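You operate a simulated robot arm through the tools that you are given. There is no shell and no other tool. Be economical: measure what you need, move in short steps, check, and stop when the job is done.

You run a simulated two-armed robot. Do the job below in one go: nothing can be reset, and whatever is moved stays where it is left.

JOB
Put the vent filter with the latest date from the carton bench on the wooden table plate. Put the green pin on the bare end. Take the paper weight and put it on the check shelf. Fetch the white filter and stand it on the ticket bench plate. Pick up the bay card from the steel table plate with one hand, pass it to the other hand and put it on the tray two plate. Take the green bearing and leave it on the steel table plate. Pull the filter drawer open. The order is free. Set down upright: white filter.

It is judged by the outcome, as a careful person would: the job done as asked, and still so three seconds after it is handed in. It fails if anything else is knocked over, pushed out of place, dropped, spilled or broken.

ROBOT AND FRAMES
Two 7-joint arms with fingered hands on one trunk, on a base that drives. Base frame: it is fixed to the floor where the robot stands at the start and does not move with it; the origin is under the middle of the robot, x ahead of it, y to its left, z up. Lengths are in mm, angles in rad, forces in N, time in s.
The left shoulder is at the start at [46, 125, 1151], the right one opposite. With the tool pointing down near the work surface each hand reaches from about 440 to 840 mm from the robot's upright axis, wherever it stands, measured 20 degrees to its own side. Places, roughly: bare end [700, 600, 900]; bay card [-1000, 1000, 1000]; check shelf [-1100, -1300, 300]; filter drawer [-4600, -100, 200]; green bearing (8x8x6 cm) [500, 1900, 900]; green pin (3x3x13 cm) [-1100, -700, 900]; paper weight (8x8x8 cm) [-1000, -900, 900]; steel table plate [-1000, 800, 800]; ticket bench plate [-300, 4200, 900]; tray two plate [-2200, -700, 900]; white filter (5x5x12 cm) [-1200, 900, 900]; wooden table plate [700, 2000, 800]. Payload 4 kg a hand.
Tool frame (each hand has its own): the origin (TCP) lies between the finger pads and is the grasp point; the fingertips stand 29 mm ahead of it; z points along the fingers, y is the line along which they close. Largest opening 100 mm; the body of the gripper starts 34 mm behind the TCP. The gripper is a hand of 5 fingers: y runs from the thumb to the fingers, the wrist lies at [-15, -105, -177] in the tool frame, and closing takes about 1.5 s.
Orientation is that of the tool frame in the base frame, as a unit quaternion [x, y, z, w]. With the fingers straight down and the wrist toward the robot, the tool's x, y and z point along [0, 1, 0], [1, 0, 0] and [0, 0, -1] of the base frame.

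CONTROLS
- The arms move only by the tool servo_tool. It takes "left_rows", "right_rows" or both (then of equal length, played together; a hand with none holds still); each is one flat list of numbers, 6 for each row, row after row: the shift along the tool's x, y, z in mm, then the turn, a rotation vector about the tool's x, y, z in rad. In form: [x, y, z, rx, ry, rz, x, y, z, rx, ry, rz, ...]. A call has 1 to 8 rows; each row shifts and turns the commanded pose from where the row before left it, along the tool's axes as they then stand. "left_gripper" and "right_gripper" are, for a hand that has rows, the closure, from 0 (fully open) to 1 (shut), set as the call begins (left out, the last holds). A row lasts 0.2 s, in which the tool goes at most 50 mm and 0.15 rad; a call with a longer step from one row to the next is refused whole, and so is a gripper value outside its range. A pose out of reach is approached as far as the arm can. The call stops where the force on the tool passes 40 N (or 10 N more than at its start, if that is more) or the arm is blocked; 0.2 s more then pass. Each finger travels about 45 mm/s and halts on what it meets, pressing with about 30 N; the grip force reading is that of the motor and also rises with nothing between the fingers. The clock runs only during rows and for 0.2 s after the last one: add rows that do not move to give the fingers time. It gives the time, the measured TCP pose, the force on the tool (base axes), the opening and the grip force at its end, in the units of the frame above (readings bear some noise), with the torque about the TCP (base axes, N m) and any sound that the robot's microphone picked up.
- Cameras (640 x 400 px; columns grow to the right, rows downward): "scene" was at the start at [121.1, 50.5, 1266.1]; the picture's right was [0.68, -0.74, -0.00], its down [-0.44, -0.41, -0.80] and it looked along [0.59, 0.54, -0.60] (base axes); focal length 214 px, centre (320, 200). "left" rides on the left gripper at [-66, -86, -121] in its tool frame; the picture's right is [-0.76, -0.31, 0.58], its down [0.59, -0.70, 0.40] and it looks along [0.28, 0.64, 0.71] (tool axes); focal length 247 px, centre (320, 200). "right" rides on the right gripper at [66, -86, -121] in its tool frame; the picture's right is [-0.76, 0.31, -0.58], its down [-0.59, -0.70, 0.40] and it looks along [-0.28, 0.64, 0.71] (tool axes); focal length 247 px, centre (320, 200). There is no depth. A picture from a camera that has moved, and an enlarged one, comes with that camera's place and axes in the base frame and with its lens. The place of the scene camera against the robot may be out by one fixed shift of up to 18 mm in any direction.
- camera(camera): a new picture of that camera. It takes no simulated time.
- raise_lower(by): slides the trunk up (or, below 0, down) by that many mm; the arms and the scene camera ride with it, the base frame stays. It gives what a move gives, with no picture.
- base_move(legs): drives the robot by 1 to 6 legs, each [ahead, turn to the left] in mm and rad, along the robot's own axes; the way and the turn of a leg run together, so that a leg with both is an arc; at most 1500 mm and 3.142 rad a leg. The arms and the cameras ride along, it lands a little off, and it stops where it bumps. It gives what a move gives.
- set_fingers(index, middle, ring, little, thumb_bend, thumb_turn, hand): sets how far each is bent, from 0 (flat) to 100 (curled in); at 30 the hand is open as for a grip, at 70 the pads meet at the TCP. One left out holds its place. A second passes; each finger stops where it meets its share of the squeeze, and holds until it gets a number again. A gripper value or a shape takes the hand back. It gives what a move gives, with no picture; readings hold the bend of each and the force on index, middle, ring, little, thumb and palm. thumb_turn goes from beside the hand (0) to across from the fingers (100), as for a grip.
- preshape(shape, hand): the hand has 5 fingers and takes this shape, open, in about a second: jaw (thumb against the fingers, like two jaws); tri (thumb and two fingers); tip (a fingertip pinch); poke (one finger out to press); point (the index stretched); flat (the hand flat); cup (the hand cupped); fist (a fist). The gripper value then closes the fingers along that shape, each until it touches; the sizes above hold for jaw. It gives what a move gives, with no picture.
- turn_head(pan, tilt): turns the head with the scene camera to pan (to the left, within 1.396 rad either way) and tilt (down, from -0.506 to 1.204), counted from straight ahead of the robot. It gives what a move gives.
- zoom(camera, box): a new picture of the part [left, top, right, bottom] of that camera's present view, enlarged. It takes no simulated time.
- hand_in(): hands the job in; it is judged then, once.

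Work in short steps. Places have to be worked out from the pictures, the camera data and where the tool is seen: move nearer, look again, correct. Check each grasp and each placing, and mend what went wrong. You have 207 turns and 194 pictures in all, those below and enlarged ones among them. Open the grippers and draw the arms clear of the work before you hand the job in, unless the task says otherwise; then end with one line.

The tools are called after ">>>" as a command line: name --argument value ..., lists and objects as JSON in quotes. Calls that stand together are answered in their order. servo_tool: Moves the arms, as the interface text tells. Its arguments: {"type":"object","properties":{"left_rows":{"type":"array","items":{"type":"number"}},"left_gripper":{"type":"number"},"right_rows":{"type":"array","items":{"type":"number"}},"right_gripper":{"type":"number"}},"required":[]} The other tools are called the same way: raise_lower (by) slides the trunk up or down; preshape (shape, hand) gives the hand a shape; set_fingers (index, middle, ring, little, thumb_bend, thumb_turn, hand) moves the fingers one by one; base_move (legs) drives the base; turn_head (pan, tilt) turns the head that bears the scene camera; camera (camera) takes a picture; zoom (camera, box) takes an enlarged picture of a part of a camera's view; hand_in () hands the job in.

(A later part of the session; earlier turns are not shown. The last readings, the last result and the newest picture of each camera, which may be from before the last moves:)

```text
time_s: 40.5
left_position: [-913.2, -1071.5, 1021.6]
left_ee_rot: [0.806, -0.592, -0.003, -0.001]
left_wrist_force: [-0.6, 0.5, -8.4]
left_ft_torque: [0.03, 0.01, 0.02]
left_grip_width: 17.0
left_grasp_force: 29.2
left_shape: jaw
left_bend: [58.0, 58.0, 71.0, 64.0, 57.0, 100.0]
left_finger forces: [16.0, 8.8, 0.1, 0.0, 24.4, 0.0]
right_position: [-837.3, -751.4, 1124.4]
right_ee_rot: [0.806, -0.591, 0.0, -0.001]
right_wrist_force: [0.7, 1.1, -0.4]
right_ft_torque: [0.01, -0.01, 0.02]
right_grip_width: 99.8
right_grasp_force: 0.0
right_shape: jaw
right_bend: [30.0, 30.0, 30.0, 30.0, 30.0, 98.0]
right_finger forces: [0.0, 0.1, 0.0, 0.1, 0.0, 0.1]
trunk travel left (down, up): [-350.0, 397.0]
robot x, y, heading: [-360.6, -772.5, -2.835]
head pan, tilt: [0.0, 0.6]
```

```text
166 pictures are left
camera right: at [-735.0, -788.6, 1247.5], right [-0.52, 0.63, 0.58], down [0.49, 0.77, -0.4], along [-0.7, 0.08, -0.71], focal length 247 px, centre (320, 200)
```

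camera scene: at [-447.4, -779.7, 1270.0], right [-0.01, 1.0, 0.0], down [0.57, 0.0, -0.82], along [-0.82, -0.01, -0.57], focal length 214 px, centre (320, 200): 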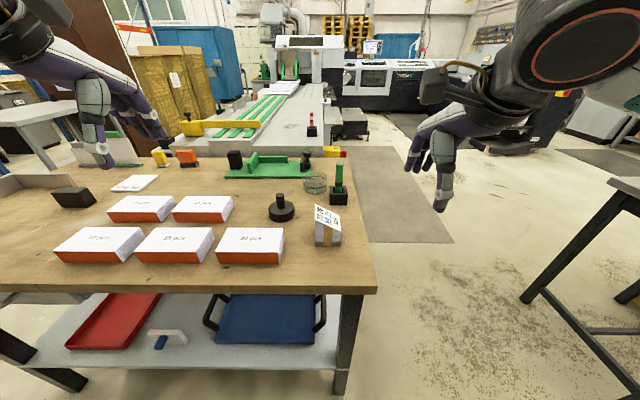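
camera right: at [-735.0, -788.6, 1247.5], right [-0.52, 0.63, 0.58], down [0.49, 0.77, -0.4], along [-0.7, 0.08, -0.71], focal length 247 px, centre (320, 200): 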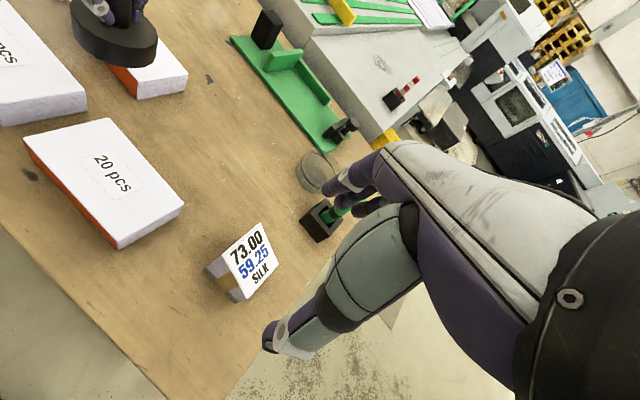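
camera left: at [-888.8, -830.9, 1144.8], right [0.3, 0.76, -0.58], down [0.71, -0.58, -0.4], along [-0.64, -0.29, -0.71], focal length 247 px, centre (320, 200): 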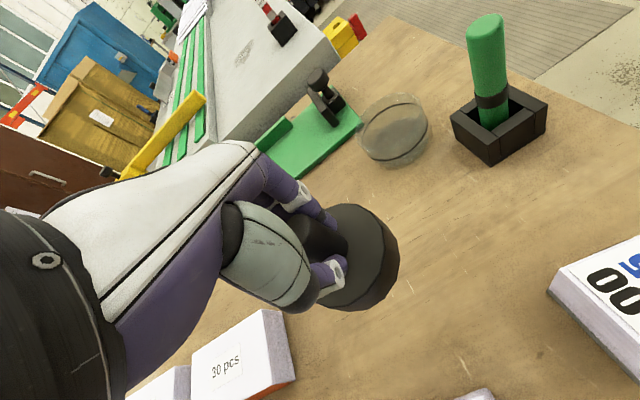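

Move the right hand over the pin, staying above its top, and look.

>>> servo_tool --right_rows '[-16, 34, 0, 0, 0, 0, -16, 34, 0, 0, 0, 0, -16, 34, 0, 0, 0, 0, -16, 34, 0, 0, 0, 0, -16, 35, 0, 0, 0, 0, -16, 34, 0, 0, 0, 0, 0, 0, 45, 0, 0, 0, 0, 0, 25, 0, 0, 0]'

>>> camera --camera "right"

>>> camera --camera "scene"

```text
time_s: 42.3
left_position: [-912.0, -1071.8, 1020.2]
left_ee_rot: [0.806, -0.592, -0.002, 0.0]
left_wrist_force: [-0.1, 0.4, -8.5]
left_ft_torque: [0.01, -0.02, -0.01]
left_grip_width: 16.4
left_grasp_force: 29.9
left_shape: jaw
left_bend: [58.0, 58.0, 71.0, 64.0, 57.0, 100.0]
left_finger forces: [16.2, 8.9, 0.1, 0.0, 24.4, 0.1]
right_position: [-1061.2, -721.8, 1053.6]
right_ee_rot: [0.807, -0.591, -0.001, 0.0]
right_wrist_force: [0.0, 0.6, 0.3]
right_ft_torque: [0.01, 0.0, 0.0]
right_grip_width: 99.9
right_grasp_force: 0.0
right_shape: jaw
right_bend: [30.0, 30.0, 30.0, 30.0, 30.0, 98.0]
right_finger forces: [0.0, 0.0, 0.1, 0.0, 0.0, 0.1]
trunk travel left (down, up): [-350.0, 397.0]
robot x, y, heading: [-359.4, -778.3, -2.836]
head pan, tilt: [0.0, 0.6]
```

```text
165 pictures are left
camera right: at [-959.9, -758.1, 1177.0], right [-0.52, 0.63, 0.58], down [0.49, 0.77, -0.4], along [-0.7, 0.08, -0.71], focal length 247 px, centre (320, 200)
```

right: 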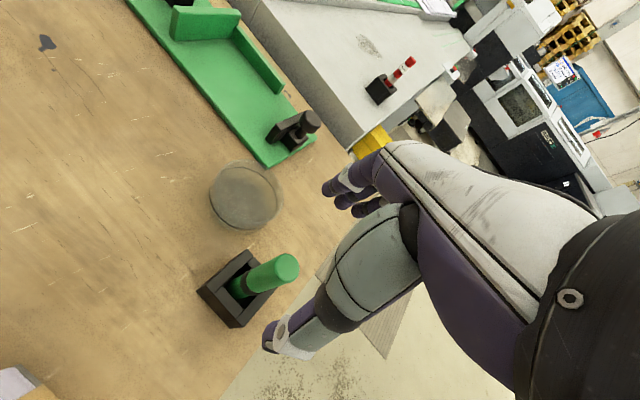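

```text
164 pictures are left
camera scene: at [-500.8, -826.5, 1269.8], right [-0.31, 0.95, 0.0], down [0.54, 0.17, -0.82], along [-0.78, -0.25, -0.57], focal length 214 px, centre (320, 200)
```

scene: 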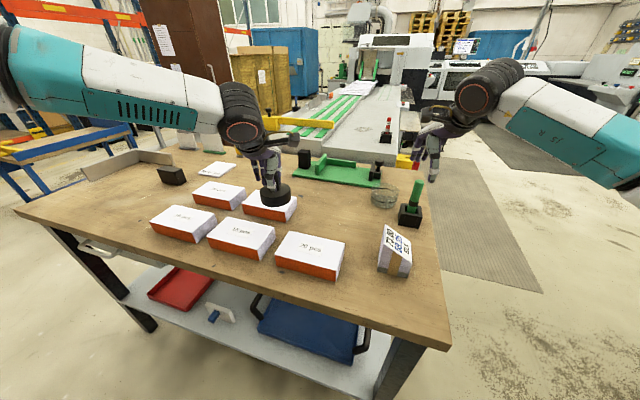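

Pin is on the tool axis. I descend 98 mm and close on it.

>>> servo_tool --right_rows '[0, 0, 35, 0, 0, 0, 0, 0, 35, 0, 0, 0, 0, 0, 28, 0, 0, 0, 0, 0, 0, 0, 0, 0]'

>>> servo_tool --right_rows '[0, 0, 0, 0, 0, 0, 0, 0, 0, 0, 0, 0, 0, 0, 0, 0, 0, 0, 0, 0, 0, 0, 0, 0, 0, 0, 0, 0, 0, 0, 0, 0, 0, 0, 0, 0, 0, 0, 0, 0, 0, 0, 0, 0, 0, 0, 0, 0]' --right_gripper 1.0

>>> camera --camera "right"

```text
time_s: 43.3
left_position: [-911.0, -1071.5, 1021.3]
left_ee_rot: [0.806, -0.593, -0.001, 0.0]
left_wrist_force: [-0.7, 0.8, -8.5]
left_ft_torque: [0.02, -0.01, 0.01]
left_grip_width: 16.9
left_grasp_force: 29.8
left_shape: jaw
left_bend: [58.0, 58.0, 71.0, 64.0, 57.0, 100.0]
left_finger forces: [16.2, 8.9, 0.0, 0.1, 24.5, 0.0]
right_position: [-1060.8, -721.0, 955.9]
right_ee_rot: [0.807, -0.591, 0.0, 0.0]
right_wrist_force: [0.6, -0.1, -1.0]
right_ft_torque: [0.02, -0.01, -0.03]
right_grip_width: 99.7
right_grasp_force: 0.0
right_shape: jaw
right_bend: [30.0, 30.0, 30.0, 30.0, 30.0, 98.0]
right_finger forces: [0.1, 0.1, 0.0, 0.0, 0.0, 0.0]
trunk travel left (down, up): [-350.0, 397.0]
robot x, y, heading: [-361.0, -769.0, -2.83]
head pan, tilt: [0.0, 0.6]
```

```text
time_s: 45.1
left_position: [-912.5, -1072.1, 1021.5]
left_ee_rot: [0.806, -0.592, -0.001, -0.001]
left_wrist_force: [0.1, -0.3, -8.0]
left_ft_torque: [0.02, 0.0, 0.04]
left_grip_width: 16.8
left_grasp_force: 30.4
left_shape: jaw
left_bend: [58.0, 58.0, 71.0, 64.0, 57.0, 100.0]
left_finger forces: [16.3, 8.8, 0.0, 0.0, 24.4, 0.1]
right_position: [-1060.6, -721.2, 956.9]
right_ee_rot: [0.806, -0.592, 0.0, 0.0]
right_wrist_force: [0.0, 0.3, -0.4]
right_ft_torque: [0.0, 0.02, 0.0]
right_grip_width: 20.8
right_grasp_force: 29.8
right_shape: jaw
right_bend: [55.0, 60.0, 71.0, 64.0, 50.0, 100.0]
right_finger forces: [15.2, 9.8, 0.1, 0.0, 24.7, 0.1]
trunk travel left (down, up): [-350.0, 397.0]
robot x, y, heading: [-360.8, -769.8, -2.831]
head pan, tilt: [0.0, 0.6]
```

```text
163 pictures are left
camera right: at [-959.3, -757.9, 1079.0], right [-0.52, 0.63, 0.58], down [0.49, 0.77, -0.4], along [-0.7, 0.08, -0.71], focal length 247 px, centre (320, 200)
```

right: 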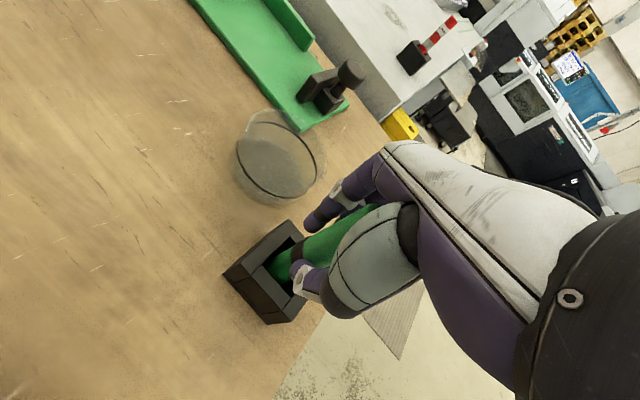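

Pin gripped. I lift it straight up 110 mm.

>>> servo_tool --right_rows '[0, 0, -15, 0, 0, 0, 0, 0, -25, 0, 0, 0, 0, 0, -35, 0, 0, 0, 0, 0, -40, 0, 0, 0]'

>>> camera --camera "right"

```text
time_s: 46.1
left_position: [-911.9, -1073.2, 1021.5]
left_ee_rot: [0.806, -0.592, -0.002, 0.0]
left_wrist_force: [-0.3, 0.5, -9.0]
left_ft_torque: [0.03, -0.05, -0.02]
left_grip_width: 16.8
left_grasp_force: 30.1
left_shape: jaw
left_bend: [58.0, 58.0, 71.0, 64.0, 57.0, 100.0]
left_finger forces: [16.2, 8.9, 0.1, 0.1, 24.4, 0.0]
right_position: [-1060.2, -721.1, 1071.9]
right_ee_rot: [0.806, -0.592, 0.0, -0.001]
right_wrist_force: [-0.6, 0.6, -1.7]
right_ft_torque: [0.01, 0.01, 0.01]
right_grip_width: 20.7
right_grasp_force: 30.1
right_shape: jaw
right_bend: [55.0, 60.0, 71.0, 64.0, 50.0, 100.0]
right_finger forces: [15.1, 10.0, 0.1, 0.0, 24.6, 0.0]
trunk travel left (down, up): [-350.0, 397.0]
robot x, y, heading: [-361.0, -772.9, -2.828]
head pan, tilt: [0.0, 0.6]
```

```text
162 pictures are left
camera right: at [-959.0, -757.6, 1194.7], right [-0.52, 0.63, 0.58], down [0.49, 0.77, -0.4], along [-0.7, 0.08, -0.71], focal length 247 px, centre (320, 200)
```

right: 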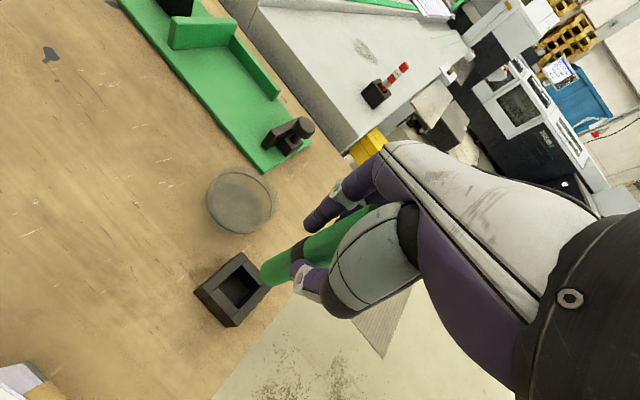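

Pin is out. Retract both hands and raise slightly, then back off, drive along the aisle and face the table near y≈-1100 to view the lower shelf.

>>> servo_tool --right_rows '[0, -20, -40, 0, 0, 0, 0, -40, 0, 0, 0, 0, 0, -40, 0, 0, 0, 0, 0, -40, 0, 0, 0, 0, 0, -40, 0, 0, 0, 0, 0, -20, 0, 0, 0, 0]' --left_rows '[10, -20, -30, 0, 0, 0, 10, -25, -30, 0, 0, 0, 10, -30, 0, 0, 0, 0, 10, -30, 0, 0, 0, 0, 10, -30, 0, 0, 0, 0, 10, -15, 0, 0, 0, 0]'

>>> base_move --legs '[[-250, 0], [0, 1.265], [400, 0], [0, -1.571]]'

>>> camera --camera "scene"

```text
time_s: 47.5
left_position: [-748.9, -1084.8, 1081.6]
left_ee_rot: [0.806, -0.592, -0.001, 0.0]
left_wrist_force: [-0.3, -0.2, -8.9]
left_ft_torque: [0.02, -0.02, 0.01]
left_grip_width: 16.7
left_grasp_force: 30.1
left_shape: jaw
left_bend: [58.0, 58.0, 71.0, 64.0, 57.0, 100.0]
left_finger forces: [16.4, 9.4, 0.1, 0.0, 24.3, 0.0]
right_position: [-870.9, -660.0, 1112.6]
right_ee_rot: [0.806, -0.592, 0.0, 0.0]
right_wrist_force: [0.7, 1.1, -0.9]
right_ft_torque: [0.01, -0.01, 0.01]
right_grip_width: 20.5
right_grasp_force: 29.6
right_shape: jaw
right_bend: [55.0, 60.0, 71.0, 64.0, 51.0, 100.0]
right_finger forces: [14.4, 10.5, 0.1, 0.0, 24.4, 0.0]
trunk travel left (down, up): [-350.0, 397.0]
robot x, y, heading: [-361.5, -771.5, -2.83]
head pan, tilt: [0.0, 0.6]
```

```text
time_s: 58.3
left_position: [-590.8, -1274.4, 1081.1]
left_ee_rot: [0.708, -0.707, -0.001, -0.001]
left_wrist_force: [-0.3, -0.7, -8.5]
left_ft_torque: [0.02, -0.04, 0.0]
left_grip_width: 16.4
left_grasp_force: 30.0
left_shape: jaw
left_bend: [58.0, 58.0, 71.0, 64.0, 72.0, 100.0]
left_finger forces: [16.4, 9.2, 0.0, 0.1, 23.4, 0.0]
right_position: [-578.0, -833.5, 1111.4]
right_ee_rot: [-0.707, 0.707, 0.0, 0.0]
right_wrist_force: [-0.1, -0.4, -1.5]
right_ft_torque: [0.03, -0.05, 0.0]
right_grip_width: 19.4
right_grasp_force: 30.4
right_shape: jaw
right_bend: [73.0, 60.0, 72.0, 64.0, 75.0, 100.0]
right_finger forces: [14.3, 12.7, 1.5, 0.0, 22.3, 0.1]
trunk travel left (down, up): [-350.0, 397.0]
robot x, y, heading: [-124.6, -1092.9, -3.138]
head pan, tilt: [0.0, 0.6]
```

```text
161 pictures are left
camera scene: at [-272.2, -1105.9, 1269.9], right [-0.01, 1.0, 0.0], down [0.57, 0.0, -0.82], along [-0.82, -0.01, -0.57], focal length 214 px, centre (320, 200)
```

scene: 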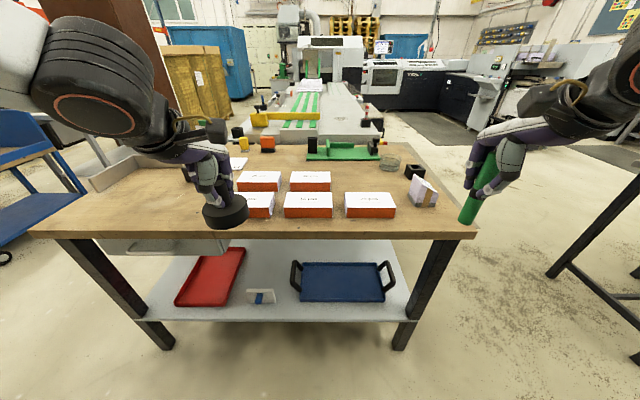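

Finger bends changed during the drive; I check both grips.

>>> camera --camera "left"

>>> camera --camera "right"

>>> zoom --camera "scene" --box '[130, 130, 330, 330]'

```text
160 pictures are left
camera left: at [-504.2, -1210.3, 1203.8], right [0.31, 0.76, -0.58], down [0.7, -0.59, -0.4], along [-0.64, -0.28, -0.71], focal length 247 px, centre (320, 200)
```

left: 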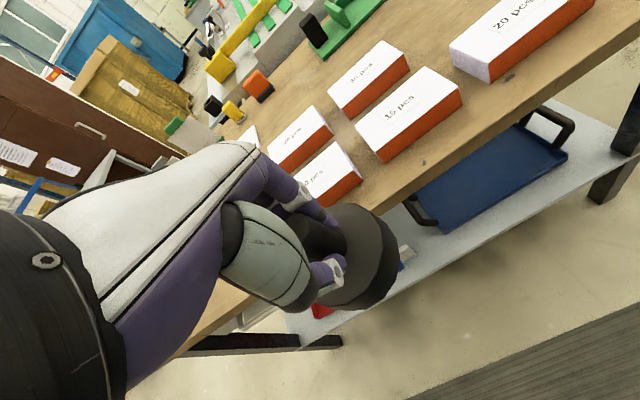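

```text
159 pictures are left
camera right: at [-492.1, -899.7, 1234.3], right [-0.31, 0.76, 0.58], down [0.7, 0.59, -0.4], along [-0.64, 0.28, -0.71], focal length 247 px, centre (320, 200)
```

right: 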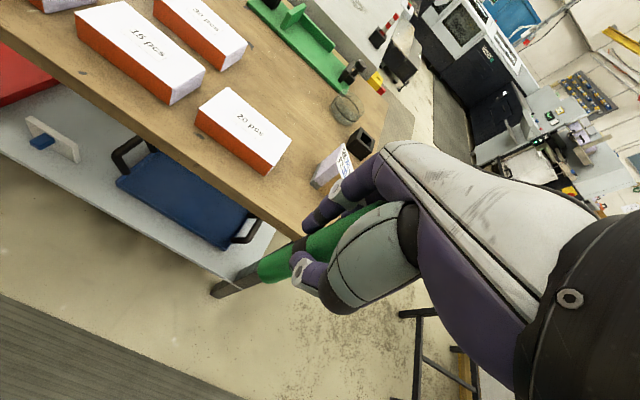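

```text
2.00 times, centred on (230, 230) of scene
camera zoom: at [-272.2, -1105.9, 1269.9], right [-0.01, 1.0, 0.0], down [0.57, 0.0, -0.82], along [-0.82, -0.01, -0.57], focal length 429 px, centre (500, 140)
```

zoom: 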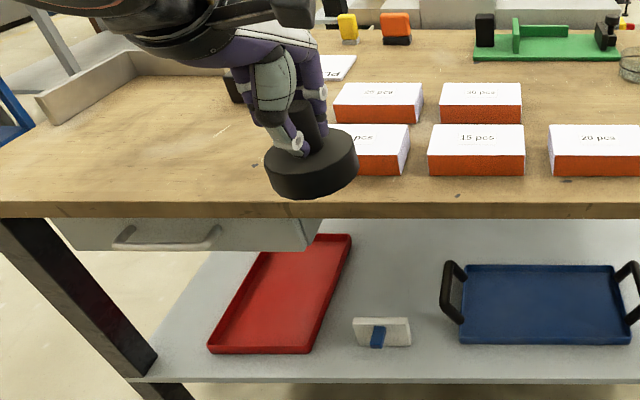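

Both objects are held firmly. Before lowering the trunk I raise the right hand (with pin) so it stays above the tabletop level.

>>> servo_tool --right_rows '[0, 0, -48, 0, 0, 0, 0, 0, -48, 0, 0, 0, 0, 0, -48, 0, 0, 0, 0, 0, -48, 0, 0, 0, 0, 0, -48, 0, 0, 0, 0, 0, -48, 0, 0, 0]'

```text
time_s: 59.7
left_position: [-589.6, -1275.6, 1080.9]
left_ee_rot: [0.707, -0.707, -0.001, -0.001]
left_wrist_force: [0.1, 0.0, -8.9]
left_ft_torque: [0.0, -0.06, 0.02]
left_grip_width: 16.8
left_grasp_force: 29.6
left_shape: jaw
left_bend: [58.0, 58.0, 71.0, 64.0, 73.0, 100.0]
left_finger forces: [16.4, 9.5, 0.1, 0.0, 23.7, 0.0]
right_position: [-576.3, -835.8, 1400.0]
right_ee_rot: [0.707, -0.707, 0.0, 0.0]
right_wrist_force: [0.8, 0.2, -2.4]
right_ft_torque: [0.0, 0.03, 0.0]
right_grip_width: 19.4
right_grasp_force: 29.9
right_shape: jaw
right_bend: [73.0, 60.0, 72.0, 64.0, 75.0, 100.0]
right_finger forces: [14.2, 12.9, 1.7, 0.0, 22.2, 0.0]
trunk travel left (down, up): [-350.0, 397.0]
robot x, y, heading: [-123.3, -1096.6, -3.138]
head pan, tilt: [0.0, 0.6]
```

Now lower the trunk fully, then lower the left hand outside the table edge and look at the shelf.

>>> raise_lower --by -349

>>> camera --camera "scene"

```text
time_s: 63.1
left_position: [-614.5, -1275.4, 681.4]
left_ee_rot: [0.706, -0.705, 0.049, -0.052]
left_wrist_force: [-0.3, 0.2, -8.6]
left_ft_torque: [-0.03, -0.01, -0.01]
left_grip_width: 16.6
left_grasp_force: 30.6
left_shape: jaw
left_bend: [58.0, 58.0, 71.0, 64.0, 73.0, 100.0]
left_finger forces: [16.8, 10.0, 0.1, 0.1, 23.4, 0.0]
right_position: [-618.8, -834.6, 1023.6]
right_ee_rot: [0.708, -0.705, 0.028, -0.026]
right_wrist_force: [0.2, 0.3, -1.4]
right_ft_torque: [-0.01, 0.02, -0.04]
right_grip_width: 19.8
right_grasp_force: 30.6
right_shape: jaw
right_bend: [73.0, 60.0, 72.0, 64.0, 75.0, 100.0]
right_finger forces: [14.0, 12.9, 1.7, 0.1, 22.3, 0.0]
trunk travel left (down, up): [-1.0, 746.0]
robot x, y, heading: [-124.8, -1097.0, -3.136]
head pan, tilt: [0.0, 0.6]
```

```text
157 pictures are left
camera scene: at [-407.6, -1106.8, 904.1], right [-0.01, 1.0, 0.0], down [0.57, 0.0, -0.82], along [-0.82, -0.01, -0.57], focal length 214 px, centre (320, 200)
```

scene: 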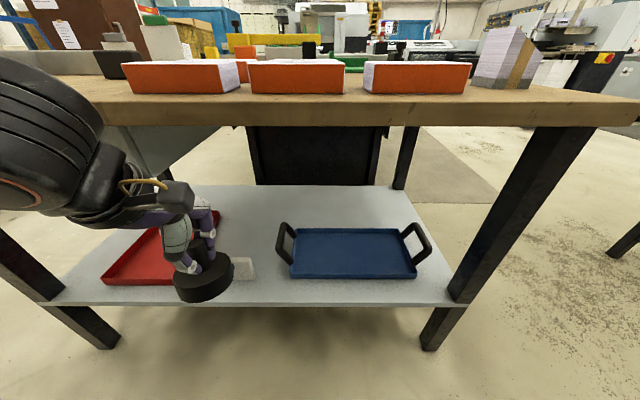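

Lowering leans the torso forward, tilting both hands about 0.14 rad. I level both, raise the right hand, and lower and shift the left with the weight.

>>> servo_tool --left_rows '[0, 0, 0, -0.143, 0, 0, 15, 0, 40, 0, 0, 0, 15, 0, 40, 0, 0, 0, 15, 0, 40, 0, 0, 0, 15, 0, 40, 0, 0, 0, 15, 0, 30, 0, 0, 0]' --right_rows '[0, 0, 0, -0.07, 0, 0, 0, 0, -30, 0, 0, 0, 0, 0, -30, 0, 0, 0, 0, 0, -30, 0, 0, 0, 0, 0, 0, 0, 0, 0, 0, 0, 0, 0, 0, 0]'

>>> camera --camera "left"

>>> camera --camera "scene"

```text
time_s: 64.5
left_position: [-650.4, -1349.5, 497.5]
left_ee_rot: [0.707, -0.707, -0.002, -0.001]
left_wrist_force: [-1.3, 1.4, -9.1]
left_ft_torque: [-0.03, -0.01, -0.02]
left_grip_width: 16.7
left_grasp_force: 30.5
left_shape: jaw
left_bend: [58.0, 58.0, 71.0, 64.0, 73.0, 100.0]
left_finger forces: [16.7, 9.8, 0.0, 0.0, 23.6, 0.0]
left hand out of reach, approached as far as the arm can: row 1, 2
right_position: [-654.8, -840.4, 1074.6]
right_ee_rot: [0.709, -0.705, 0.004, 0.0]
right_wrist_force: [-0.5, 0.2, -2.1]
right_ft_torque: [0.01, -0.01, 0.0]
right_grip_width: 19.6
right_grasp_force: 29.6
right_shape: jaw
right_bend: [73.0, 60.0, 72.0, 64.0, 75.0, 100.0]
right_finger forces: [13.8, 12.9, 1.9, 0.0, 22.3, 0.1]
right hand out of reach, approached as far as the arm can: row 2, 3, 4
trunk travel left (down, up): [-1.0, 746.0]
robot x, y, heading: [-124.1, -1094.6, -3.134]
head pan, tilt: [0.0, 0.6]
```

```text
156 pictures are left
camera left: at [-564.6, -1285.1, 621.3], right [0.31, 0.76, -0.57], down [0.7, -0.59, -0.4], along [-0.64, -0.28, -0.71], focal length 247 px, centre (320, 200)
```

left: 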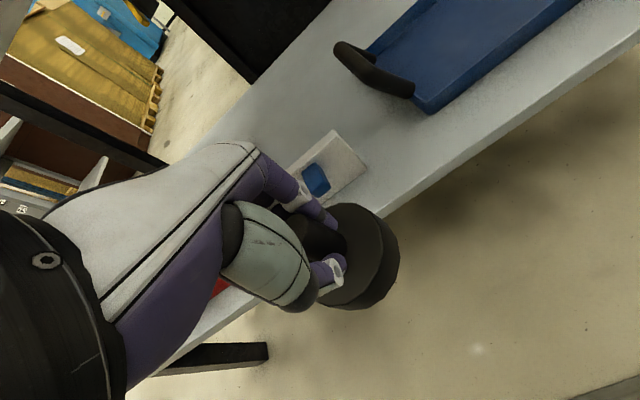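

```text
155 pictures are left
camera scene: at [-408.0, -1107.0, 903.8], right [-0.01, 1.0, 0.0], down [0.57, 0.0, -0.82], along [-0.82, -0.01, -0.57], focal length 214 px, centre (320, 200)
```

scene: 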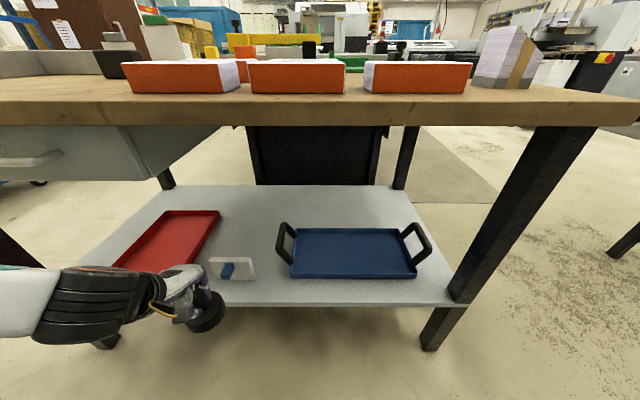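

I check how the left elbow lies relative to the table before inserting.

>>> turn_head --pan 0.7 --tilt 0.8

>>> camera --camera "scene"

```text
time_s: 65.6
left_position: [-650.5, -1348.2, 498.0]
left_ee_rot: [-0.707, 0.707, 0.002, 0.001]
left_wrist_force: [0.6, 0.3, -8.6]
left_ft_torque: [0.0, -0.02, 0.02]
left_grip_width: 16.4
left_grasp_force: 30.1
left_shape: jaw
left_bend: [58.0, 58.0, 71.0, 64.0, 73.0, 100.0]
left_finger forces: [16.5, 10.0, 0.0, 0.0, 23.5, 0.0]
right_position: [-653.1, -840.9, 1074.6]
right_ee_rot: [0.708, -0.706, 0.004, 0.0]
right_wrist_force: [0.4, -0.5, -1.2]
right_ft_torque: [-0.02, 0.02, 0.01]
right_grip_width: 19.5
right_grasp_force: 30.4
right_shape: jaw
right_bend: [73.0, 60.0, 72.0, 64.0, 75.0, 100.0]
right_finger forces: [13.8, 12.9, 1.8, 0.0, 22.2, 0.0]
trunk travel left (down, up): [-1.0, 746.0]
robot x, y, heading: [-123.7, -1095.2, -3.134]
head pan, tilt: [0.7, 0.799]
```

```text
154 pictures are left
camera scene: at [-380.9, -1158.7, 887.0], right [-0.65, 0.76, 0.0], down [0.55, 0.46, -0.7], along [-0.53, -0.45, -0.72], focal length 214 px, centre (320, 200)
```

scene: 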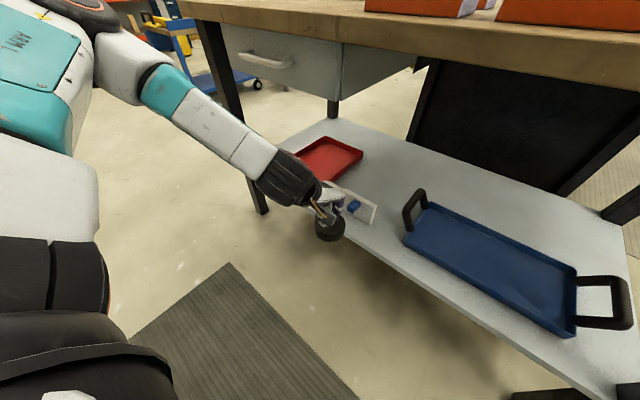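

The elbow is high and left, so I extend the arm instead of driving: push the left hand forward in steps at this height, over the white block.

>>> servo_tool --left_rows '[3, 40, 0, 0, 0, 0, 3, 40, 0, 0, 0, 0, 3, 40, 0, 0, 0, 0, 3, 40, 0, 0, 0, 0, 3, 40, 0, 0, 0, 0, 0, 0, 0, 0, 0, 0]'

>>> camera --camera "scene"

>>> camera --camera "left"

```text
time_s: 67.0
left_position: [-851.1, -1363.7, 498.9]
left_ee_rot: [-0.707, 0.707, 0.001, 0.002]
left_wrist_force: [0.2, -0.7, -8.2]
left_ft_torque: [0.03, -0.01, 0.0]
left_grip_width: 16.6
left_grasp_force: 29.7
left_shape: jaw
left_bend: [58.0, 58.0, 71.0, 64.0, 73.0, 100.0]
left_finger forces: [17.3, 9.9, 0.1, 0.0, 24.2, 0.0]
right_position: [-654.1, -841.8, 1074.9]
right_ee_rot: [0.708, -0.706, 0.004, 0.0]
right_wrist_force: [-0.8, 1.4, -1.6]
right_ft_torque: [0.0, -0.03, -0.03]
right_grip_width: 19.4
right_grasp_force: 30.3
right_shape: jaw
right_bend: [73.0, 60.0, 72.0, 64.0, 75.0, 100.0]
right_finger forces: [13.8, 13.0, 1.8, 0.1, 22.3, 0.0]
trunk travel left (down, up): [-1.0, 746.0]
robot x, y, heading: [-122.7, -1097.1, -3.134]
head pan, tilt: [0.7, 0.799]
```

```text
153 pictures are left
camera scene: at [-381.2, -1158.6, 886.9], right [-0.65, 0.76, 0.0], down [0.55, 0.47, -0.7], along [-0.53, -0.45, -0.72], focal length 214 px, centre (320, 200)
```

scene: 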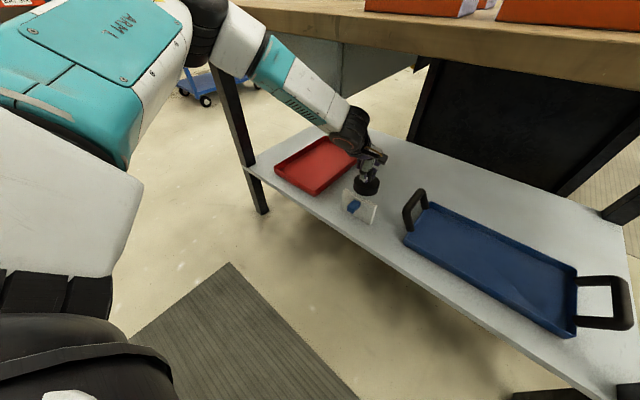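

```text
152 pictures are left
camera left: at [-765.3, -1300.0, 621.6], right [0.31, 0.76, -0.57], down [0.7, -0.59, -0.4], along [-0.64, -0.28, -0.71], focal length 247 px, centre (320, 200)
```

left: 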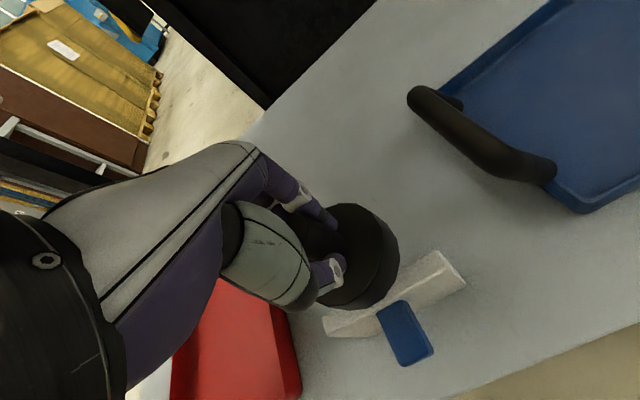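

Block's back edge is near x≈-852, so the weight must go to about x=-945. I extend 50 more and recheck the elbow against the drawer.

>>> servo_tool --left_rows '[4, 25, 0, 0, 0, 0, 4, 25, 0, 0, 0, 0, 0, 0, 0, 0, 0, 0]'

>>> turn_head --pan 0.9 --tilt 0.5

>>> camera --camera "scene"

```text
time_s: 67.8
left_position: [-890.1, -1357.0, 500.1]
left_ee_rot: [-0.698, 0.716, -0.003, 0.004]
left_wrist_force: [-0.4, -0.2, -8.3]
left_ft_torque: [-0.01, -0.03, -0.02]
left_grip_width: 16.5
left_grasp_force: 30.1
left_shape: jaw
left_bend: [58.0, 58.0, 71.0, 64.0, 73.0, 100.0]
left_finger forces: [17.6, 10.2, 0.0, 0.0, 24.7, 0.0]
right_position: [-646.5, -832.5, 1076.9]
right_ee_rot: [0.707, -0.707, 0.003, 0.006]
right_wrist_force: [1.1, 0.1, -1.1]
right_ft_torque: [-0.03, -0.03, 0.03]
right_grip_width: 19.6
right_grasp_force: 30.7
right_shape: jaw
right_bend: [73.0, 60.0, 72.0, 64.0, 75.0, 100.0]
right_finger forces: [13.7, 12.9, 1.9, 0.0, 22.4, 0.0]
trunk travel left (down, up): [-1.0, 746.0]
robot x, y, heading: [-126.9, -1095.6, -3.14]
head pan, tilt: [0.7, 0.799]
```

```text
time_s: 68.6
left_position: [-889.4, -1357.3, 500.6]
left_ee_rot: [-0.699, 0.715, -0.003, 0.004]
left_wrist_force: [-0.2, -0.4, -8.2]
left_ft_torque: [0.03, -0.02, 0.05]
left_grip_width: 16.1
left_grasp_force: 30.1
left_shape: jaw
left_bend: [58.0, 58.0, 71.0, 64.0, 73.0, 100.0]
left_finger forces: [17.6, 10.3, 0.1, 0.1, 24.7, 0.1]
right_position: [-647.7, -832.5, 1077.0]
right_ee_rot: [0.708, -0.706, 0.003, 0.005]
right_wrist_force: [-0.4, -0.4, -2.2]
right_ft_torque: [-0.02, 0.02, -0.01]
right_grip_width: 19.4
right_grasp_force: 30.0
right_shape: jaw
right_bend: [73.0, 60.0, 72.0, 64.0, 75.0, 100.0]
right_finger forces: [13.8, 13.0, 1.8, 0.0, 22.4, 0.0]
trunk travel left (down, up): [-1.0, 746.0]
robot x, y, heading: [-125.2, -1091.3, -3.14]
head pan, tilt: [0.901, 0.499]
```

```text
151 pictures are left
camera scene: at [-369.5, -1171.3, 915.3], right [-0.79, 0.62, 0.0], down [0.29, 0.37, -0.88], along [-0.54, -0.69, -0.47], focal length 214 px, centre (320, 200)
```

scene: 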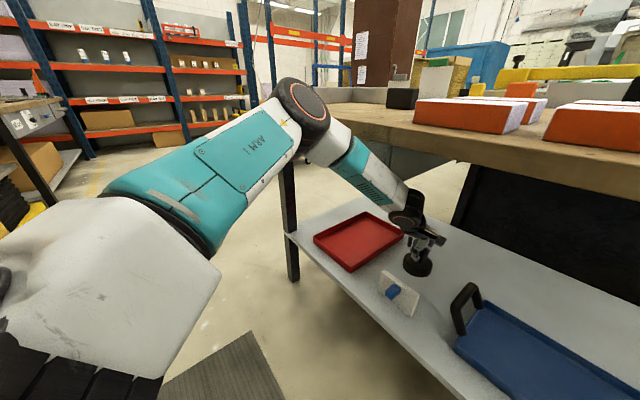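

Readings show the body shifted: the elbow touched the table edge. I retract, back the base 75 mm so the arm is straighter with a lower elbow.

>>> servo_tool --left_rows '[-4, -25, 0, 0, 0, 0, -4, -30, 0, 0, 0, 0, 0, -30, 0, 0, 0, 0, 0, -30, 0, 0, 0, 0]'

>>> base_move --legs '[[-75, 0]]'

>>> camera --camera "scene"

```text
time_s: 69.6
left_position: [-787.1, -1363.4, 500.3]
left_ee_rot: [-0.707, 0.708, 0.0, 0.0]
left_wrist_force: [-0.2, -0.3, -8.1]
left_ft_torque: [0.0, -0.05, -0.01]
left_grip_width: 16.2
left_grasp_force: 30.4
left_shape: jaw
left_bend: [58.0, 58.0, 71.0, 64.0, 73.0, 100.0]
left_finger forces: [17.5, 10.7, 0.1, 0.1, 24.8, 0.0]
right_position: [-655.1, -838.5, 1074.9]
right_ee_rot: [0.708, -0.706, 0.003, 0.0]
right_wrist_force: [0.9, -0.6, -1.9]
right_ft_torque: [-0.01, 0.02, 0.01]
right_grip_width: 19.3
right_grasp_force: 29.9
right_shape: jaw
right_bend: [73.0, 60.0, 72.0, 64.0, 75.0, 100.0]
right_finger forces: [13.7, 13.0, 1.9, 0.0, 22.3, 0.0]
trunk travel left (down, up): [-1.0, 746.0]
robot x, y, heading: [-128.1, -1097.8, -3.135]
head pan, tilt: [0.901, 0.499]
```

```text
time_s: 70.7
left_position: [-710.2, -1363.3, 499.9]
left_ee_rot: [-0.707, 0.707, 0.001, 0.001]
left_wrist_force: [0.2, 0.8, -8.7]
left_ft_torque: [0.01, -0.07, 0.02]
left_grip_width: 16.3
left_grasp_force: 29.7
left_shape: jaw
left_bend: [58.0, 58.0, 71.0, 64.0, 73.0, 100.0]
left_finger forces: [17.7, 10.7, 0.0, 0.0, 24.8, 0.1]
right_position: [-579.2, -838.8, 1073.5]
right_ee_rot: [0.708, -0.706, 0.004, 0.001]
right_wrist_force: [-0.1, 0.4, -1.5]
right_ft_torque: [-0.02, -0.04, 0.0]
right_grip_width: 19.4
right_grasp_force: 29.7
right_shape: jaw
right_bend: [73.0, 60.0, 72.0, 64.0, 75.0, 100.0]
right_finger forces: [13.7, 13.0, 1.8, 0.0, 22.3, 0.0]
trunk travel left (down, up): [-1.0, 746.0]
robot x, y, heading: [-50.0, -1095.4, -3.131]
head pan, tilt: [0.901, 0.499]
```

```text
150 pictures are left
camera scene: at [-299.3, -1178.0, 912.8], right [-0.79, 0.61, 0.0], down [0.3, 0.38, -0.88], along [-0.54, -0.69, -0.48], focal length 214 px, centre (320, 200)
```

scene: 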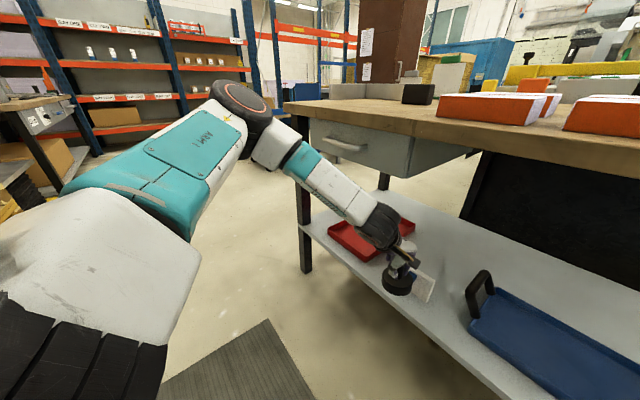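

Clear now. Lower to 445 and extend forward in steps toward x≈-900, checking again.

>>> servo_tool --left_rows '[4, 10, 25, 0, 0, 0, 4, 10, 25, 0, 0, 0, 4, 40, 0, 0, 0, 0, 4, 40, 0, 0, 0, 0, 4, 40, 0, 0, 0, 0, 4, 40, 0, 0, 0, 0, 0, 10, 0, 0, 0, 0, 0, 0, 0, 0, 0, 0]'

>>> camera --camera "scene"

>>> camera --camera "left"

```text
time_s: 72.5
left_position: [-895.6, -1386.8, 449.9]
left_ee_rot: [-0.706, 0.708, 0.001, 0.001]
left_wrist_force: [-0.4, -0.6, -8.1]
left_ft_torque: [0.0, -0.01, 0.01]
left_grip_width: 16.1
left_grasp_force: 30.3
left_shape: jaw
left_bend: [58.0, 58.0, 71.0, 64.0, 73.0, 100.0]
left_finger forces: [17.2, 10.7, 0.1, 0.1, 24.1, 0.0]
left hand out of reach, approached as far as the arm can: row 7
right_position: [-577.3, -838.6, 1075.0]
right_ee_rot: [0.709, -0.706, 0.004, 0.001]
right_wrist_force: [-0.7, 0.0, -0.8]
right_ft_torque: [0.04, -0.01, 0.0]
right_grip_width: 19.7
right_grasp_force: 30.5
right_shape: jaw
right_bend: [73.0, 60.0, 72.0, 64.0, 75.0, 100.0]
right_finger forces: [13.7, 13.1, 1.9, 0.1, 22.3, 0.0]
trunk travel left (down, up): [-1.0, 746.0]
robot x, y, heading: [-48.9, -1097.5, -3.133]
head pan, tilt: [0.901, 0.499]
```

```text
149 pictures are left
camera scene: at [-299.2, -1178.2, 912.9], right [-0.79, 0.61, 0.0], down [0.3, 0.38, -0.88], along [-0.54, -0.69, -0.48], focal length 214 px, centre (320, 200)
```

scene: 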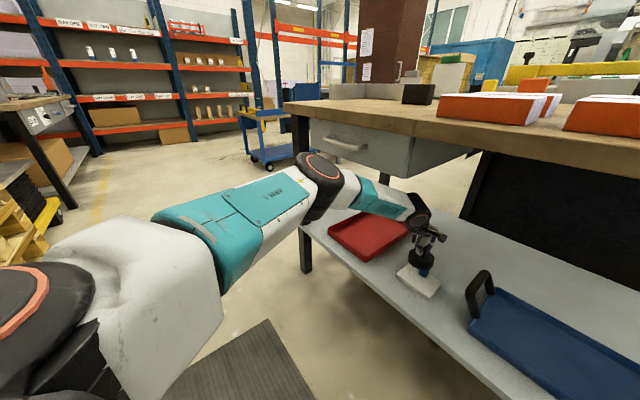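

```text
148 pictures are left
camera left: at [-809.5, -1322.8, 573.4], right [0.31, 0.76, -0.57], down [0.7, -0.59, -0.4], along [-0.64, -0.28, -0.71], focal length 247 px, centre (320, 200)
```

left: 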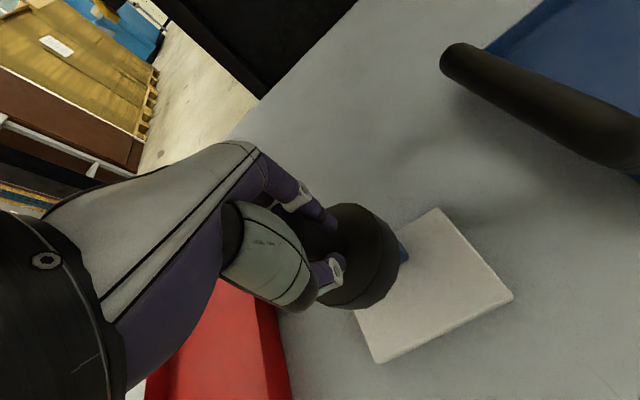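

The white board with blue foot has been tipped over by the weight. I must right it afterwards; zoom first to understand it.

>>> zoom --camera "scene" --box '[360, 200, 520, 320]'

>>> zoom --camera "left" --box '[260, 150, 560, 390]'

```text
3.33 times, centred on (440, 260) of scene
camera zoom: at [-299.2, -1178.2, 912.9], right [-0.79, 0.61, 0.0], down [0.3, 0.38, -0.88], along [-0.54, -0.69, -0.48], focal length 715 px, centre (-80, 0)
```

zoom: 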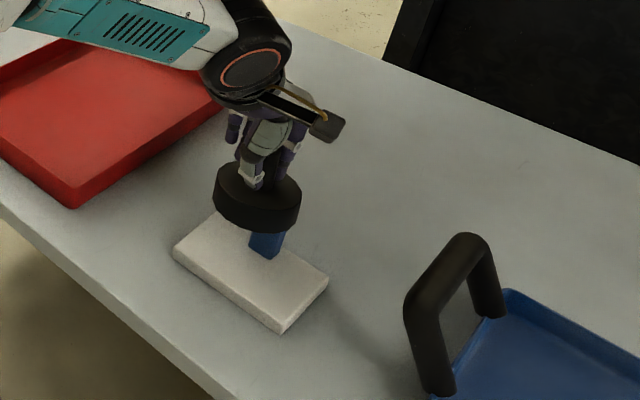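

```text
1.67 times, centred on (410, 270) of left
camera zoom: at [-809.5, -1322.8, 573.4], right [0.31, 0.76, -0.57], down [0.7, -0.59, -0.4], along [-0.64, -0.28, -0.71], focal length 412 px, centre (170, 83)
```

zoom: 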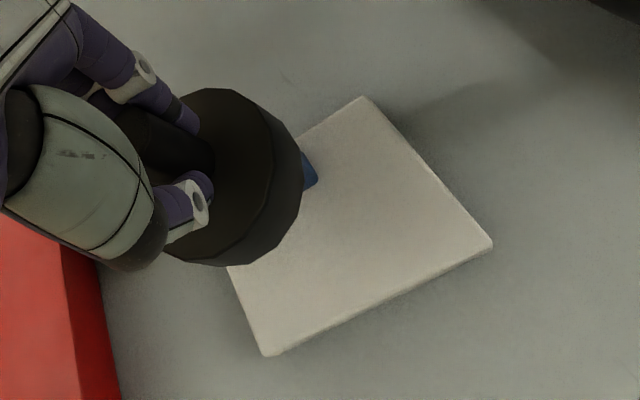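

The board (≈133×97×20 mm, with a blue piece) now lies flat at x -835…-932, y -1440…-1307. I'll set the weight in the free strip between it and the red tray (y≈-1497), then right the board. First lift, shift sideways.

>>> servo_tool --left_rows '[0, 0, -40, 0, 0, 0, 25, -10, -20, 0, 0, 0, 28, -10, 0, 0, 0, 0, 28, -15, 0, 0, 0, 0, 28, -15, 0, 0, 0, 0, 0, 0, 0, 0, 0, 0]'

>>> camera --camera "left"

>>> camera --camera "scene"

```text
time_s: 73.5
left_position: [-858.9, -1354.5, 523.3]
left_ee_rot: [-0.649, 0.761, 0.004, -0.002]
left_wrist_force: [0.8, 12.0, 6.1]
left_ft_torque: [-0.85, -0.04, 0.16]
left_grip_width: 14.3
left_grasp_force: 30.1
left_shape: jaw
left_bend: [73.0, 62.0, 71.0, 64.0, 79.0, 100.0]
left_finger forces: [0.1, 0.7, 0.0, 0.0, 0.0, 0.0]
right_position: [-488.1, -784.8, 1097.3]
right_ee_rot: [-0.665, 0.746, 0.009, -0.018]
right_wrist_force: [9.8, 1.2, 6.0]
right_ft_torque: [0.07, 0.48, -0.05]
right_grip_width: 19.2
right_grasp_force: 29.7
right_shape: jaw
right_bend: [56.0, 59.0, 72.0, 64.0, 76.0, 99.0]
right_finger forces: [14.0, 13.5, 2.1, 0.0, 23.3, 0.1]
trunk travel left (down, up): [-1.0, 746.0]
robot x, y, heading: [-17.9, -1099.1, 2.754]
head pan, tilt: [0.901, 0.499]
stopped in row 5 (left hand): the arm was blocked; the commanded pose is now the measured one
```

```text
145 pictures are left
camera left: at [-763.1, -1304.7, 645.3], right [0.42, 0.7, -0.58], down [0.6, -0.69, -0.41], along [-0.68, -0.18, -0.71], focal length 247 px, centre (320, 200)
```

left: 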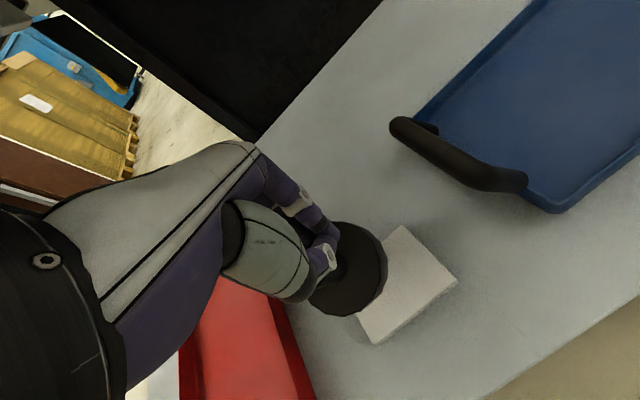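

```text
144 pictures are left
camera scene: at [-271.2, -1081.7, 918.4], right [-0.49, 0.87, 0.0], down [0.41, 0.23, -0.88], along [-0.77, -0.43, -0.47], focal length 214 px, centre (320, 200)
```

scene: 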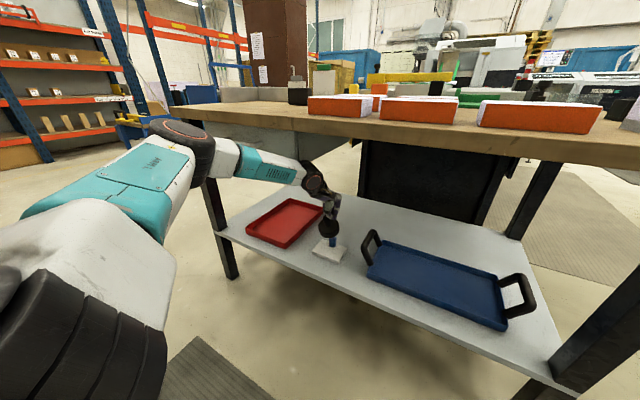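

The arm was blocked and the base got twisted; the weight may have slipped. Zoom in.

>>> zoom --camera "left" --box '[220, 160, 480, 370]'

>>> zoom --camera "scene" --box '[200, 90, 380, 280]'

```text
1.90 times, centred on (350, 265) of left
camera zoom: at [-763.1, -1304.7, 645.3], right [0.42, 0.7, -0.58], down [0.6, -0.69, -0.41], along [-0.68, -0.18, -0.71], focal length 470 px, centre (263, 76)
```

zoom: 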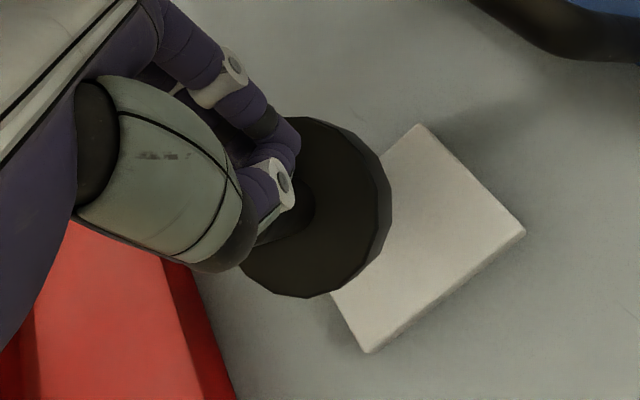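

```text
2.11 times, centred on (290, 185) of scene
camera zoom: at [-271.2, -1081.7, 918.4], right [-0.49, 0.87, 0.0], down [0.41, 0.23, -0.88], along [-0.77, -0.43, -0.47], focal length 452 px, centre (383, 232)
```

zoom: 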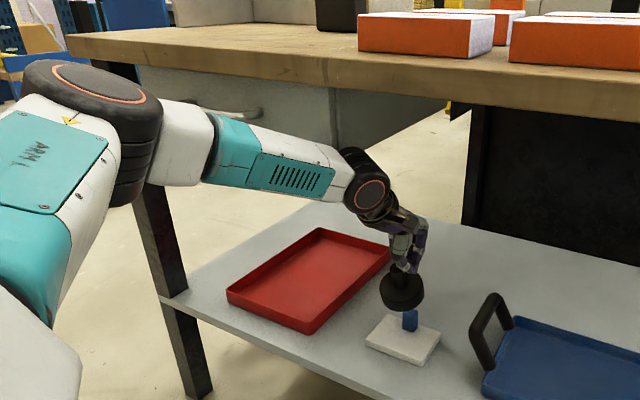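

I take a still reading to see whether the weight is still in the grip.

>>> servo_tool --left_rows '[0, 0, 0, 0, 0, 0]'

>>> zoom --camera "left" --box '[220, 160, 480, 370]'

```text
time_s: 73.8
left_position: [-857.8, -1361.7, 527.3]
left_ee_rot: [-0.65, 0.76, 0.006, -0.002]
left_wrist_force: [-0.4, -1.4, -1.3]
left_ft_torque: [0.09, 0.07, 0.02]
left_grip_width: 13.6
left_grasp_force: 30.3
left_shape: jaw
left_bend: [73.0, 76.0, 72.0, 64.0, 79.0, 100.0]
left_finger forces: [0.0, 0.0, 0.0, 0.1, 0.0, 0.1]
right_position: [-525.3, -796.7, 1084.8]
right_ee_rot: [-0.683, 0.73, 0.0, -0.014]
right_wrist_force: [6.9, 6.1, 4.0]
right_ft_torque: [-0.36, 0.34, 0.07]
right_grip_width: 19.0
right_grasp_force: 30.6
right_shape: jaw
right_bend: [56.0, 59.0, 72.0, 64.0, 76.0, 99.0]
right_finger forces: [14.3, 13.4, 2.6, 0.1, 22.7, 0.0]
trunk travel left (down, up): [-1.0, 746.0]
robot x, y, heading: [-31.5, -1096.0, 2.765]
head pan, tilt: [0.901, 0.499]
stopped in row 1 (left hand): the arm was blocked; the commanded pose is now the measured one
```

```text
1.90 times, centred on (350, 265) of left
camera zoom: at [-762.2, -1312.4, 649.9], right [0.42, 0.7, -0.57], down [0.6, -0.69, -0.41], along [-0.68, -0.17, -0.71], focal length 470 px, centre (263, 76)
```

zoom: 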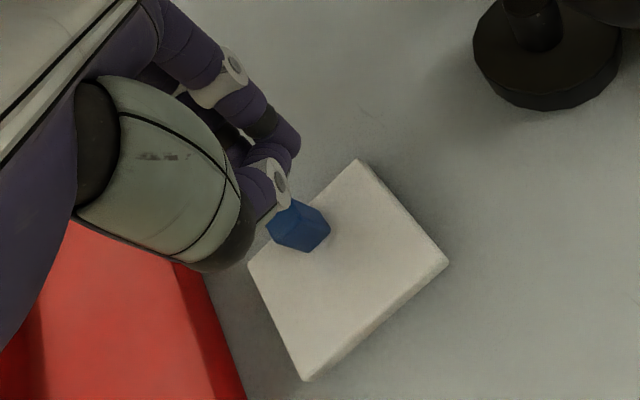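

The weight now sits on the shelf near the blue tray, apparently upright, but the arm is wedged under the drawer. I lower the hand slightly and retract to free it.

>>> servo_tool --left_rows '[0, -8, 15, 0, 0, 0, 0, -15, 20, 0, 0, 0, 0, -20, 15, 0, 0, 0]'

>>> camera --camera "scene"

>>> camera --camera "left"

```text
time_s: 74.6
left_position: [-815.8, -1370.0, 467.6]
left_ee_rot: [-0.649, 0.761, 0.007, 0.002]
left_wrist_force: [0.3, 0.7, 0.0]
left_ft_torque: [-0.02, 0.02, 0.01]
left_grip_width: 13.5
left_grasp_force: 29.5
left_shape: jaw
left_bend: [73.0, 76.0, 72.0, 64.0, 79.0, 100.0]
left_finger forces: [0.0, 0.0, 0.0, 0.1, 0.1, 0.0]
right_position: [-528.9, -804.1, 1074.1]
right_ee_rot: [-0.683, 0.731, -0.006, -0.002]
right_wrist_force: [-0.4, 0.0, -1.5]
right_ft_torque: [-0.07, -0.02, -0.01]
right_grip_width: 19.1
right_grasp_force: 30.3
right_shape: jaw
right_bend: [56.0, 59.0, 72.0, 64.0, 76.0, 99.0]
right_finger forces: [14.8, 13.6, 2.5, 0.1, 22.2, 0.1]
trunk travel left (down, up): [-1.0, 746.0]
robot x, y, heading: [-21.0, -1097.1, 2.811]
head pan, tilt: [0.901, 0.499]
```

```text
140 pictures are left
camera scene: at [-282.8, -1093.6, 913.0], right [-0.54, 0.84, 0.0], down [0.4, 0.26, -0.88], along [-0.74, -0.47, -0.48], focal length 214 px, centre (320, 200)
```

scene: 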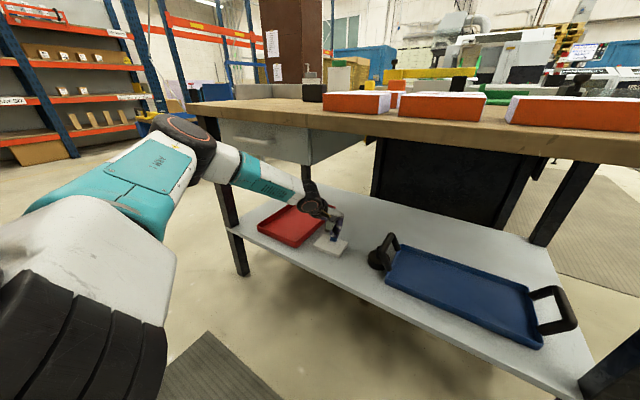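

```text
139 pictures are left
camera left: at [-718.9, -1321.2, 590.9], right [0.42, 0.71, -0.57], down [0.6, -0.69, -0.41], along [-0.68, -0.17, -0.71], focal length 247 px, centre (320, 200)
```

left: 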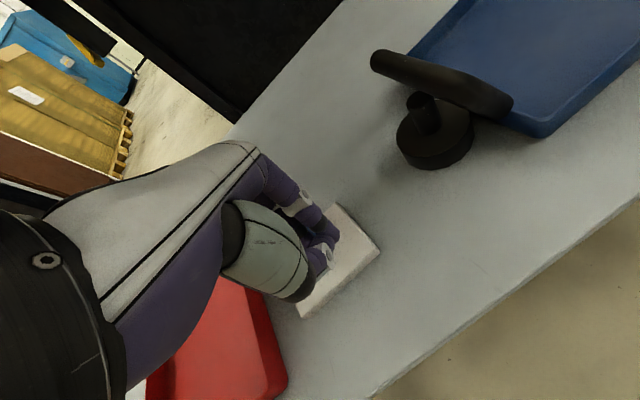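

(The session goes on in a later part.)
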